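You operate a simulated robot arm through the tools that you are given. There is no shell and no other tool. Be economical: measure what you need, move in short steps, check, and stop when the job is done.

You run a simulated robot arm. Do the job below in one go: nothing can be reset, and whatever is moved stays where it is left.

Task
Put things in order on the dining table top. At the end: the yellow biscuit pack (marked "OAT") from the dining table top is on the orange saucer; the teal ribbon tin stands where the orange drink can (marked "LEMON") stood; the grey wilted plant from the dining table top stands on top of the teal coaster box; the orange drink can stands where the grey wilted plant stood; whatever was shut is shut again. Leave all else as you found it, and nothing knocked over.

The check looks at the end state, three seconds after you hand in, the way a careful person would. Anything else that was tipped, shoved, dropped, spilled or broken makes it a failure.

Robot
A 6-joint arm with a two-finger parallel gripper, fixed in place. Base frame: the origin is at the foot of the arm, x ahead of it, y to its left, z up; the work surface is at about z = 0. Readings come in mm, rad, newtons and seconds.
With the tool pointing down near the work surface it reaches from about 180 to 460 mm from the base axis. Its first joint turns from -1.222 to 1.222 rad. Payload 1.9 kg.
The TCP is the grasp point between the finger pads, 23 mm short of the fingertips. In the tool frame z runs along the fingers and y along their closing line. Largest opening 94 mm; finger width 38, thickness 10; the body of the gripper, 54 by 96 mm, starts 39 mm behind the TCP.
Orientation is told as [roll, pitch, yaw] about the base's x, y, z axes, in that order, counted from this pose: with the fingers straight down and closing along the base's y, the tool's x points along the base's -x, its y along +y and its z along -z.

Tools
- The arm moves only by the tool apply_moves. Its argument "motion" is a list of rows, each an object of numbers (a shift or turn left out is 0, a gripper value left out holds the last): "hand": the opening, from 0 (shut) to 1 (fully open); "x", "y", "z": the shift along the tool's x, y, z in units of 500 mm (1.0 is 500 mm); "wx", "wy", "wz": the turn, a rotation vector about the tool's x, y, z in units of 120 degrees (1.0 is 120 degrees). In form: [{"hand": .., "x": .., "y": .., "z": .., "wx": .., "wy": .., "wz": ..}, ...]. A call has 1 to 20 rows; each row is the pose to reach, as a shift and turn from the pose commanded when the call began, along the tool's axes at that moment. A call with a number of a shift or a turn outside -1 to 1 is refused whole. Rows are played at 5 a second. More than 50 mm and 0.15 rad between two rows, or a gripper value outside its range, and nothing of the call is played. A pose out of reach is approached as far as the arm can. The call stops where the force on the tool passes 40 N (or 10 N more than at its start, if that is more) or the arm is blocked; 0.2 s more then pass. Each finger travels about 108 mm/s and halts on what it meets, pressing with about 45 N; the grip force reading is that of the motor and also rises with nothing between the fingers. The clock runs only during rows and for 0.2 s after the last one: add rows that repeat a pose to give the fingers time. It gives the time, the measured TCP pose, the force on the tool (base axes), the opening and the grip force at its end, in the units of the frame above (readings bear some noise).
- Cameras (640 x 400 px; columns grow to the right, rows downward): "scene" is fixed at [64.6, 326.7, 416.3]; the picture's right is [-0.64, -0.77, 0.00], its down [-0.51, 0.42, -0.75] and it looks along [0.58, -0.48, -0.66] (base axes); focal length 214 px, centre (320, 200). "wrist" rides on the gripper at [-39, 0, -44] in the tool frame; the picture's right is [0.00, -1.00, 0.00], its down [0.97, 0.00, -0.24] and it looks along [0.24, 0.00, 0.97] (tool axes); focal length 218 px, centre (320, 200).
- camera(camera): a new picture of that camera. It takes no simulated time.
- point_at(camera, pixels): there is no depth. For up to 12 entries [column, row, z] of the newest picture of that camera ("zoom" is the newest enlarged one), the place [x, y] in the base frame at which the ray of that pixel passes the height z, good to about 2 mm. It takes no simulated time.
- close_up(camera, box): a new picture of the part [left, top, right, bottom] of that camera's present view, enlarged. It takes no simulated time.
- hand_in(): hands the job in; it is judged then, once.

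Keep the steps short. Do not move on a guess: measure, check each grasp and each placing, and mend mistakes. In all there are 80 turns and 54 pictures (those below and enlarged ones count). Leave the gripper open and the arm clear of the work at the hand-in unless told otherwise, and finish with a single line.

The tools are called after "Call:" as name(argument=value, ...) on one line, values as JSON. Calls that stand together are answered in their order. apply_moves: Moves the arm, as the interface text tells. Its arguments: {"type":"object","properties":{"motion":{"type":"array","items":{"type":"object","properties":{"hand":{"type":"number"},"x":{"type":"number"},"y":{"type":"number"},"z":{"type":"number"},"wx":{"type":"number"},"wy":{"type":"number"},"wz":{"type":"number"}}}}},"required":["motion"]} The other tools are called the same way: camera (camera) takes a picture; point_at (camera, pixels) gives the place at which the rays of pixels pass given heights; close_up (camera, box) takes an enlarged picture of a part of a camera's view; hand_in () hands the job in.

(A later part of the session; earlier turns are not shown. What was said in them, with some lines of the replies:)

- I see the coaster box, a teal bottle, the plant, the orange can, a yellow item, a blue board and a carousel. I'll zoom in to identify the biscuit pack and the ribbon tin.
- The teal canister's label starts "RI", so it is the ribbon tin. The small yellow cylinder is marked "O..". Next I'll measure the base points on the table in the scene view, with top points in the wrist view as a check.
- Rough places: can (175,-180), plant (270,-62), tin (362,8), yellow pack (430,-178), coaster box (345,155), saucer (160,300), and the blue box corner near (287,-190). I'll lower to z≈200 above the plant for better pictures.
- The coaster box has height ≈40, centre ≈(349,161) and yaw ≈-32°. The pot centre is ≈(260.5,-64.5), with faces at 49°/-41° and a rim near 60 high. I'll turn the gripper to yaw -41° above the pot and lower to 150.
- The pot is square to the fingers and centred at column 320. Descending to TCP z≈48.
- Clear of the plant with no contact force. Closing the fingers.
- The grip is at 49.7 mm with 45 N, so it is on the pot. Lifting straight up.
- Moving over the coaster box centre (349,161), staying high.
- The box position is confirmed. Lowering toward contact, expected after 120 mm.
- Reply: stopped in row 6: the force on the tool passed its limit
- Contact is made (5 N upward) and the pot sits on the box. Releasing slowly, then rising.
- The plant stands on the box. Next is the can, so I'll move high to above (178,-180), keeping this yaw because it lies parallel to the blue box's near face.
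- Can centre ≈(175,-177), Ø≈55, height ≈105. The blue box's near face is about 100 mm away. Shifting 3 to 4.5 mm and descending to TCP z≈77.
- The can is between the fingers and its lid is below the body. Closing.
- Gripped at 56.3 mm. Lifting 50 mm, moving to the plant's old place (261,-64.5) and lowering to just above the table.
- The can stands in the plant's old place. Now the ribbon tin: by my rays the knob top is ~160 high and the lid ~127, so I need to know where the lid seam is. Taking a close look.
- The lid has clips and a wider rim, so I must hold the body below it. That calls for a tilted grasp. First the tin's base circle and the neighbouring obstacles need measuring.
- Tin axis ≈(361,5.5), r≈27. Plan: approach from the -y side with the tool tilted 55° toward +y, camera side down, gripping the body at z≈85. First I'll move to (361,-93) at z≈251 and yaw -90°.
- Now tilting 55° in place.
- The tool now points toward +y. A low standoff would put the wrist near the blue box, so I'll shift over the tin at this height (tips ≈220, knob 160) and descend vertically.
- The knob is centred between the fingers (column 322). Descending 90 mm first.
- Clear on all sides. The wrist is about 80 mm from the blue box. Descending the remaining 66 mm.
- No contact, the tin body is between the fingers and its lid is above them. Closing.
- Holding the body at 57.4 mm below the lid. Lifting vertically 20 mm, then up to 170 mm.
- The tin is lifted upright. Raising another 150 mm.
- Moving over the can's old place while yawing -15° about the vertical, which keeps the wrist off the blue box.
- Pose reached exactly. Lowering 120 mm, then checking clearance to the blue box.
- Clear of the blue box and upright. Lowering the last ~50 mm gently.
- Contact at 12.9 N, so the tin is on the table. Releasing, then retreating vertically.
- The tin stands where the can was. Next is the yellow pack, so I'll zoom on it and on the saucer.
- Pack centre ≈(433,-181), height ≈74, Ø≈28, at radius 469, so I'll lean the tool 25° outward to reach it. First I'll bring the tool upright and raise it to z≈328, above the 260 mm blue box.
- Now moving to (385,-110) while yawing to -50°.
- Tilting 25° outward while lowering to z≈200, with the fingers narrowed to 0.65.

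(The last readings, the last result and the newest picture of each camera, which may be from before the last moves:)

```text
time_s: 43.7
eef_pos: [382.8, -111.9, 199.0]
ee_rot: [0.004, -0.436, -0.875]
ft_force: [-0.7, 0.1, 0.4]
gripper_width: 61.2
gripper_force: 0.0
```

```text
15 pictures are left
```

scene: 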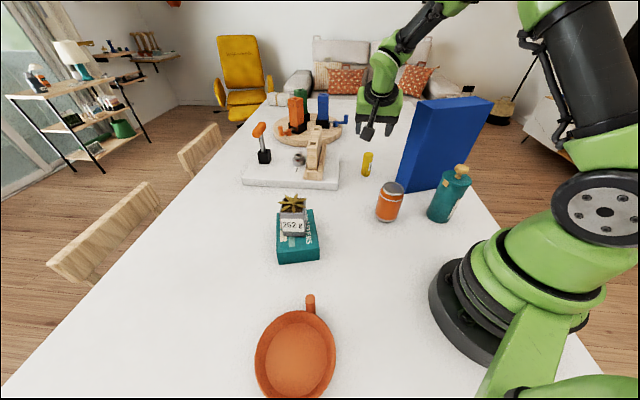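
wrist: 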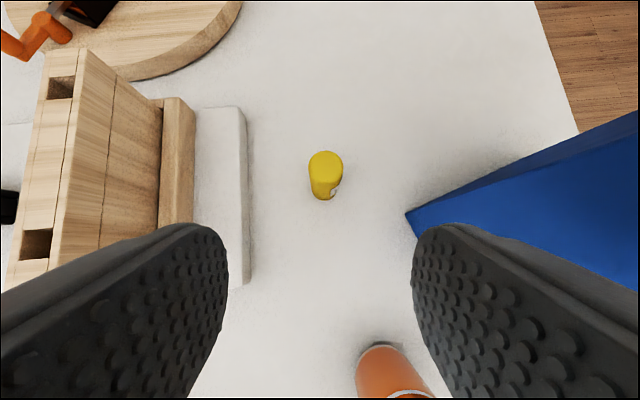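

Call:
point_at(camera="wrist", pixels=[[325, 163, 74], [323, 194, 0], [405, 213, 0], [243, 110, 20]])

```text
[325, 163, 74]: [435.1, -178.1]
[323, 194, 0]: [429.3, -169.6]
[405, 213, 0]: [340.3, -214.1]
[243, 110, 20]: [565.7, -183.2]
```

Pack axis ≈(434,-180), and both views agree. Approaching nearly along the tool axis to TCP (433,-179,48).

Call:
apply_moves(motion=[{"hand": 0.65, "x": -0.0241, "y": -0.0094, "z": 0.08}, {"x": -0.0241, "y": -0.0094, "z": 0.16}, {"x": -0.0241, "y": -0.0094, "z": 0.23}, {"x": -0.0241, "y": -0.0094, "z": 0.29}, {"x": -0.0241, "y": -0.0094, "z": 0.325}, {"x": -0.0241, "y": -0.0094, "z": 0.3445}, {"x": -0.0241, "y": -0.0094, "z": 0.3445}])

Call:
close_up(camera="scene", box=[320, 70, 480, 200])

Call:
camera(camera="wrist")

```text
time_s: 45.3
eef_pos: [434.8, -178.4, 47.5]
ee_rot: [0.003, -0.437, -0.876]
ft_force: [0.3, -0.4, -0.4]
gripper_width: 61.0
gripper_force: 0.0
```

```text
3.08 times, centred on (400, 135) of scene
```

zoom: 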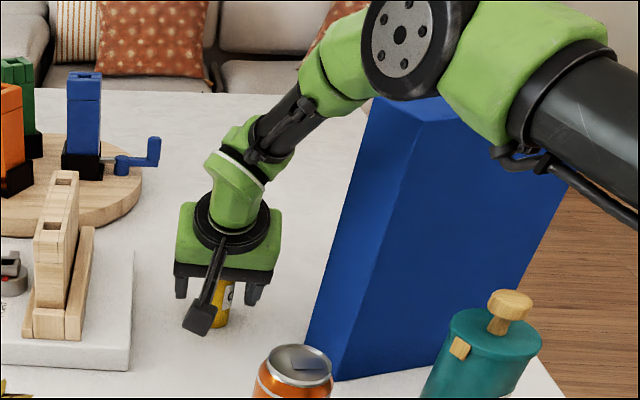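

```text
13 pictures are left
```

wrist: 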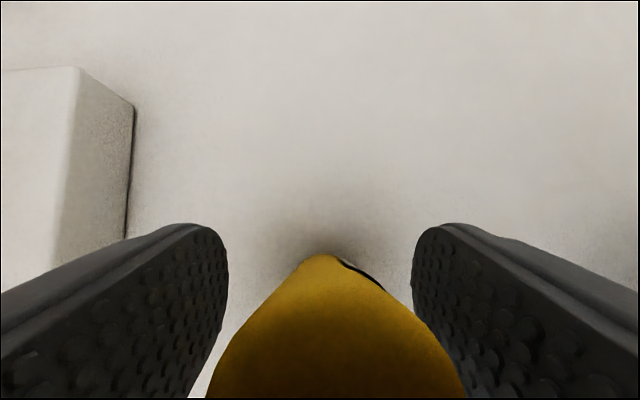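

The pack is between the fingers, nothing touches, and the blue box is untouched. Closing on the pack.

Call:
apply_moves(motion=[{"hand": 0.45}, {"hand": 0.3}, {"hand": 0.22}, {"hand": 0.22}, {"hand": 0.22}])

```text
time_s: 46.5
eef_pos: [435.3, -178.6, 47.1]
ee_rot: [0.004, -0.434, -0.875]
ft_force: [0.8, -0.4, 0.1]
gripper_width: 29.6
gripper_force: 44.6
```

Gripped at 29.6 mm. Backing out along the same line.

Call:
apply_moves(motion=[{"hand": 0.22, "x": -0.0169, "z": -0.0363}, {"x": -0.0169, "z": -0.1}, {"x": -0.0169, "z": -0.18}, {"x": -0.0169, "z": -0.26}, {"x": -0.0169, "z": -0.3445}, {"x": -0.0169, "z": -0.3445}])

Call:
camera(camera="scene")

```text
time_s: 47.9
eef_pos: [391.2, -127.2, 208.5]
ee_rot: [0.003, -0.435, -0.875]
ft_force: [-0.3, -0.2, -0.6]
gripper_width: 29.9
gripper_force: 44.6
```

```text
12 pictures are left
```

scene: 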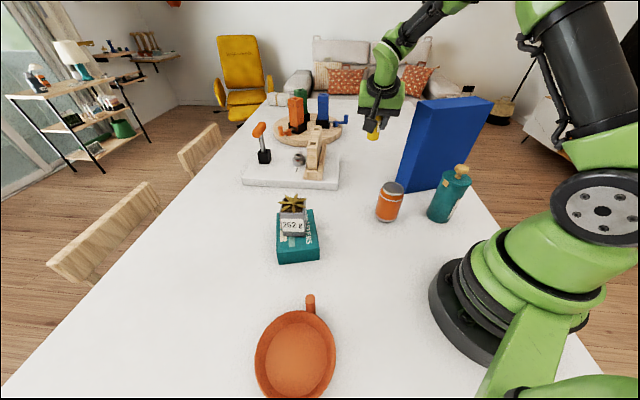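

The pack is held upright. Measuring the saucer's rim, floor and handle in this scene picture.

Call:
point_at(camera="scene", pixels=[[265, 359, 5], [327.5, 359, 5], [293, 323, 5], [255, 360, 20], [336, 350, 20], [295, 311, 20], [312, 316, 20], [310, 298, 20], [310, 298, 40], [310, 298, 60], [296, 359, 5]])

Call:
close_up(camera="scene", box=[235, 280, 360, 400])

```text
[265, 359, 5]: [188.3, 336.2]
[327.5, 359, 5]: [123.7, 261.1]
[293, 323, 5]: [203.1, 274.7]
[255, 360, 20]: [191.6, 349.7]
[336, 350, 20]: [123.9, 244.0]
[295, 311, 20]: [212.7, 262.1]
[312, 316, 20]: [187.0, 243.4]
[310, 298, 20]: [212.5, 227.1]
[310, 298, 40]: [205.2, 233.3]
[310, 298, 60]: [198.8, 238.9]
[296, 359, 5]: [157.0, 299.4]
```

```text
3.33 times, centred on (298, 340) of scene
```

zoom: 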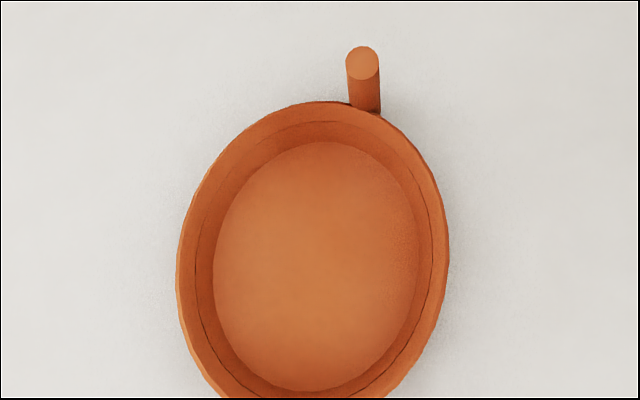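

Saucer centre ≈(157,299.5), floor radius ≈49, with the peg handle near (197,238). Moving there at this height while turning +125° so the tool leans outward. All objects on the way are lower than the pack's bottom at 161.

Call:
apply_moves(motion=[{"hand": 0.22, "x": 0.0541, "y": 0.0119, "z": -0.0252, "wx": -0.0275, "wz": -0.059}, {"x": 0.1082, "y": 0.0238, "z": -0.0505, "wx": -0.055, "wz": -0.118}, {"x": 0.1623, "y": 0.0356, "z": -0.0757, "wx": -0.0825, "wz": -0.177}, {"x": 0.2164, "y": 0.0475, "z": -0.1009, "wx": -0.11, "wz": -0.236}, {"x": 0.2705, "y": 0.0594, "z": -0.1261, "wx": -0.1375, "wz": -0.295}, {"x": 0.3246, "y": 0.0713, "z": -0.1514, "wx": -0.165, "wz": -0.354}, {"x": 0.3787, "y": 0.0831, "z": -0.1766, "wx": -0.1925, "wz": -0.413}, {"x": 0.4328, "y": 0.095, "z": -0.2018, "wx": -0.22, "wz": -0.472}, {"x": 0.4868, "y": 0.1069, "z": -0.227, "wx": -0.2475, "wz": -0.531}, {"x": 0.5409, "y": 0.1188, "z": -0.2523, "wx": -0.275, "wz": -0.59}, {"x": 0.595, "y": 0.1306, "z": -0.2775, "wx": -0.3025, "wz": -0.649}, {"x": 0.6491, "y": 0.1425, "z": -0.3027, "wx": -0.33, "wz": -0.708}, {"x": 0.7032, "y": 0.1544, "z": -0.3279, "wx": -0.3575, "wz": -0.767}, {"x": 0.7573, "y": 0.1663, "z": -0.3532, "wx": -0.385, "wz": -0.826}, {"x": 0.8114, "y": 0.1781, "z": -0.3784, "wx": -0.4125, "wz": -0.885}, {"x": 0.8655, "y": 0.19, "z": -0.4036, "wx": -0.44, "wz": -0.944}, {"x": 0.8655, "y": 0.19, "z": -0.4036, "wx": -0.44, "wz": -0.944}])

Call:
camera(camera="scene")

Call:
camera(camera="wrist")

```text
time_s: 51.5
eef_pos: [160.9, 298.7, 209.2]
ee_rot: [0.001, -0.439, 1.31]
ft_force: [-0.2, 0.4, 0.2]
gripper_width: 29.6
gripper_force: 44.8
```

```text
10 pictures are left
```

scene: 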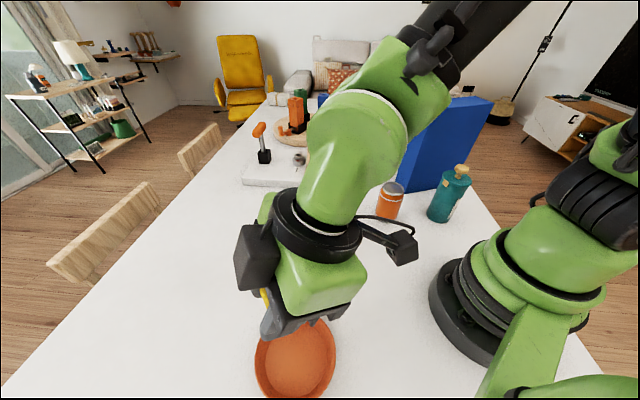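

```text
9 pictures are left
```

wrist: 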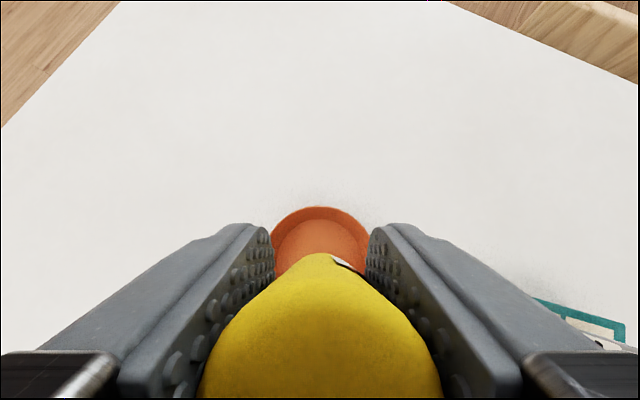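

Call:
point_at(camera="wrist", pixels=[[320, 207, 18], [321, 221, 5]])

```text
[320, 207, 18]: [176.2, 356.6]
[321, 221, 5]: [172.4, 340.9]
```

The saucer centre checks out at ≈(159,297), right under the pack. Lowering 145 mm.

Call:
apply_moves(motion=[{"hand": 0.22, "x": 0.0338, "z": 0.0725}, {"x": 0.0676, "z": 0.145}, {"x": 0.0972, "z": 0.2085}, {"x": 0.1141, "z": 0.2447}, {"x": 0.1226, "z": 0.2628}, {"x": 0.1226, "z": 0.2628}])

Call:
close_up(camera="scene", box=[200, 230, 420, 400])

```text
time_s: 52.9
eef_pos: [167.1, 304.1, 67.4]
ee_rot: [0.005, -0.435, 1.305]
ft_force: [-1.1, -0.2, -0.2]
gripper_width: 29.9
gripper_force: 45.4
out of reach, approached as far as the arm can: row 5, 6
```

```text
2.35 times, centred on (310, 315) of scene
```

zoom: 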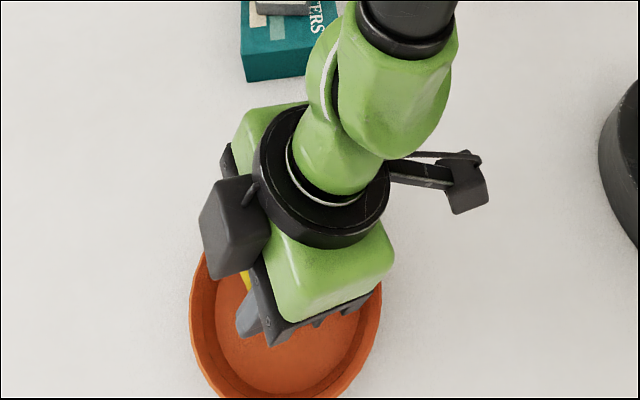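

The arm can't reach low with the outward lean here. It stopped at z≈67 without touching anything. I'll go back up, then turn +75° about the vertical so the lean is sideways instead of radial.

Call:
apply_moves(motion=[{"hand": 0.22, "x": -0.0338, "z": -0.0725}, {"x": -0.0676, "z": -0.145}, {"x": -0.0972, "z": -0.2085}, {"x": -0.1226, "z": -0.2628}, {"x": -0.1226, "z": -0.2628}])

Call:
apply_moves(motion=[{"hand": 0.22, "wx": -0.0293, "wz": -0.0629}, {"wx": -0.0587, "wz": -0.1259}, {"wx": -0.088, "wz": -0.1888}, {"wx": -0.1174, "wz": -0.2518}, {"wx": -0.1467, "wz": -0.3147}, {"wx": -0.1761, "wz": -0.3777}, {"wx": -0.2054, "wz": -0.4406}, {"wx": -0.2348, "wz": -0.5036}, {"wx": -0.2641, "wz": -0.5665}, {"wx": -0.2641, "wz": -0.5665}])

```text
time_s: 54.1
eef_pos: [166.0, 305.6, 213.5]
ee_rot: [-0.002, -0.438, 1.308]
ft_force: [0.3, -0.7, -0.5]
gripper_width: 29.6
gripper_force: 45.0
```

```text
time_s: 56.3
eef_pos: [164.0, 303.6, 213.4]
ee_rot: [-0.002, -0.436, 2.619]
ft_force: [-0.6, -0.5, -0.7]
gripper_width: 29.8
gripper_force: 44.6
```

Turned. Now lowering 145 mm with a ~9 mm correction to the saucer centre.

Call:
apply_moves(motion=[{"hand": 0.22, "x": 0.0, "y": 0.018}, {"x": 0.0338, "y": 0.018, "z": 0.0725}, {"x": 0.0676, "y": 0.018, "z": 0.145}, {"x": 0.0972, "y": 0.018, "z": 0.2085}, {"x": 0.1115, "y": 0.018, "z": 0.2447}, {"x": 0.1195, "y": 0.018, "z": 0.2643}, {"x": 0.1195, "y": 0.018, "z": 0.2643}])

Call:
camera(camera="scene")

```text
time_s: 57.9
eef_pos: [157.0, 294.9, 67.3]
ee_rot: [-0.005, -0.436, 2.616]
ft_force: [-0.2, 0.4, -0.4]
gripper_width: 29.8
gripper_force: 44.8
```

```text
7 pictures are left
```

scene: 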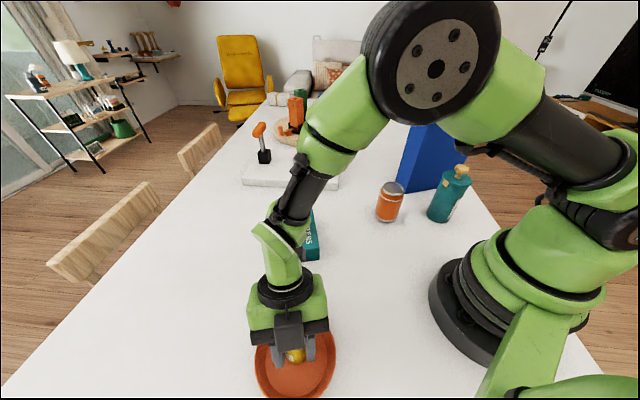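

Reached this time. The pack bottom is ≈20 mm up, above the saucer. Lowering slowly until it touches.

Call:
apply_moves(motion=[{"hand": 0.22, "x": 0.0042, "z": 0.0091}, {"x": 0.0076, "z": 0.0163}, {"x": 0.0101, "z": 0.0218}, {"x": 0.011, "z": 0.0236}, {"x": 0.0118, "z": 0.0254}, {"x": 0.0118, "z": 0.0254}])

```text
time_s: 59.0
eef_pos: [158.5, 297.4, 54.0]
ee_rot: [-0.003, -0.441, 2.616]
ft_force: [-1.8, -3.0, 10.9]
gripper_width: 29.8
gripper_force: 45.2
stopped in row 5: the force on the tool passed its limit (the readings are from after the stop); the commanded pose is now the measured one
```

Contact at z≈54, so the floor is ≈6 mm high. Opening gently and looking.

Call:
apply_moves(motion=[{"hand": 0.32}, {"hand": 0.36}, {"hand": 0.45}, {"hand": 0.55}, {"hand": 0.55}])

Call:
close_up(camera="scene", box=[220, 270, 370, 400])

```text
time_s: 60.2
eef_pos: [159.5, 297.2, 57.1]
ee_rot: [-0.004, -0.439, 2.615]
ft_force: [0.1, -0.9, 0.5]
gripper_width: 51.7
gripper_force: 0.0
```

```text
3.08 times, centred on (295, 335) of scene
```

zoom: 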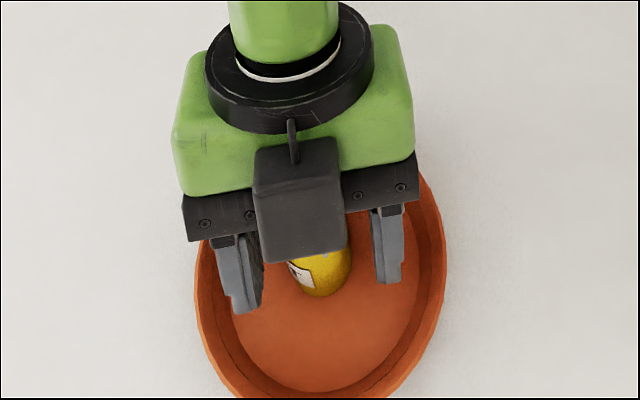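

The pack stands between the open fingers. Backing out along the tool axis.

Call:
apply_moves(motion=[{"hand": 0.55, "z": -0.04}, {"z": -0.1}, {"z": -0.18}, {"z": -0.26}, {"z": -0.34}, {"z": -0.34}])

Call:
camera(camera="scene")

```text
time_s: 61.6
eef_pos: [221.4, 260.4, 209.4]
ee_rot: [-0.002, -0.438, 2.614]
ft_force: [0.8, 0.0, -0.6]
gripper_width: 51.8
gripper_force: 0.1
```

```text
5 pictures are left
```

scene: 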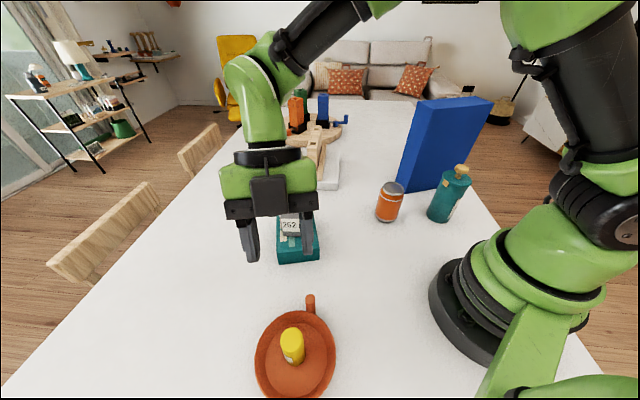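

The pack stands on the saucer. Raising the arm 100 mm with the gripper fully open and checking the whole scene.

Call:
apply_moves(motion=[{"hand": 0.7, "x": -0.0211, "z": -0.0453}, {"hand": 1, "x": -0.0423, "z": -0.0906}, {"x": -0.0634, "z": -0.136}, {"x": -0.0845, "z": -0.1813}, {"x": -0.0845, "z": -0.1813}])

Call:
camera(camera="scene")

Call:
close_up(camera="scene", box=[255, 160, 485, 300])

```text
time_s: 62.8
eef_pos: [220.8, 260.2, 308.2]
ee_rot: [-0.003, -0.439, 2.614]
ft_force: [-0.8, -0.1, -0.3]
gripper_width: 93.9
gripper_force: 0.0
```

```text
4 pictures are left
```

scene: 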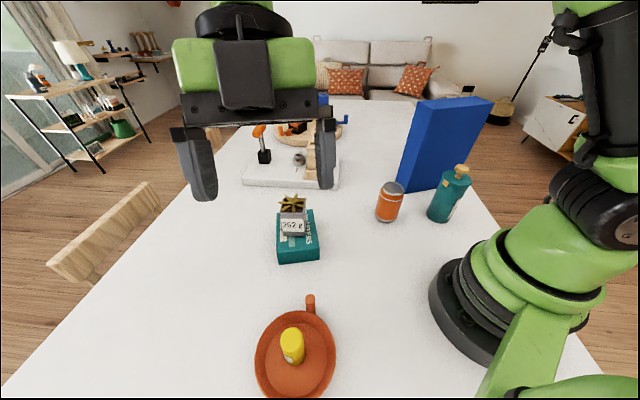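

```text
2.78 times, centred on (370, 230) of scene
```

zoom: 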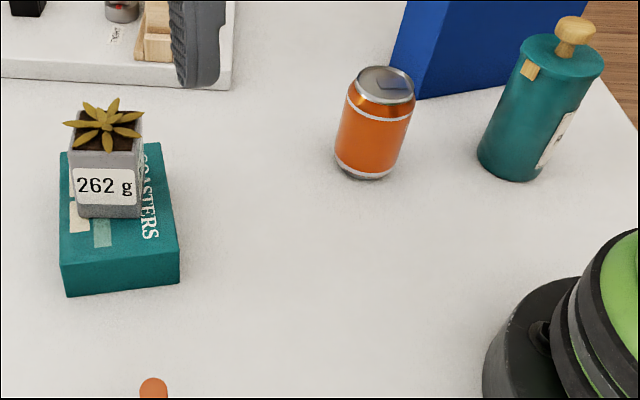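

Everything is upright and in place, the lid is on the tin, the arm is clear and the gripper is open. Handing in.

Call:
hand_in()

```text
The job is handed in.
```

The biscuit pack is on the saucer, the tin stands in the can's old spot, the plant is on the coaster box, the can stands in the plant's old spot, nothing was knocked over, and the tin's lid stayed shut.
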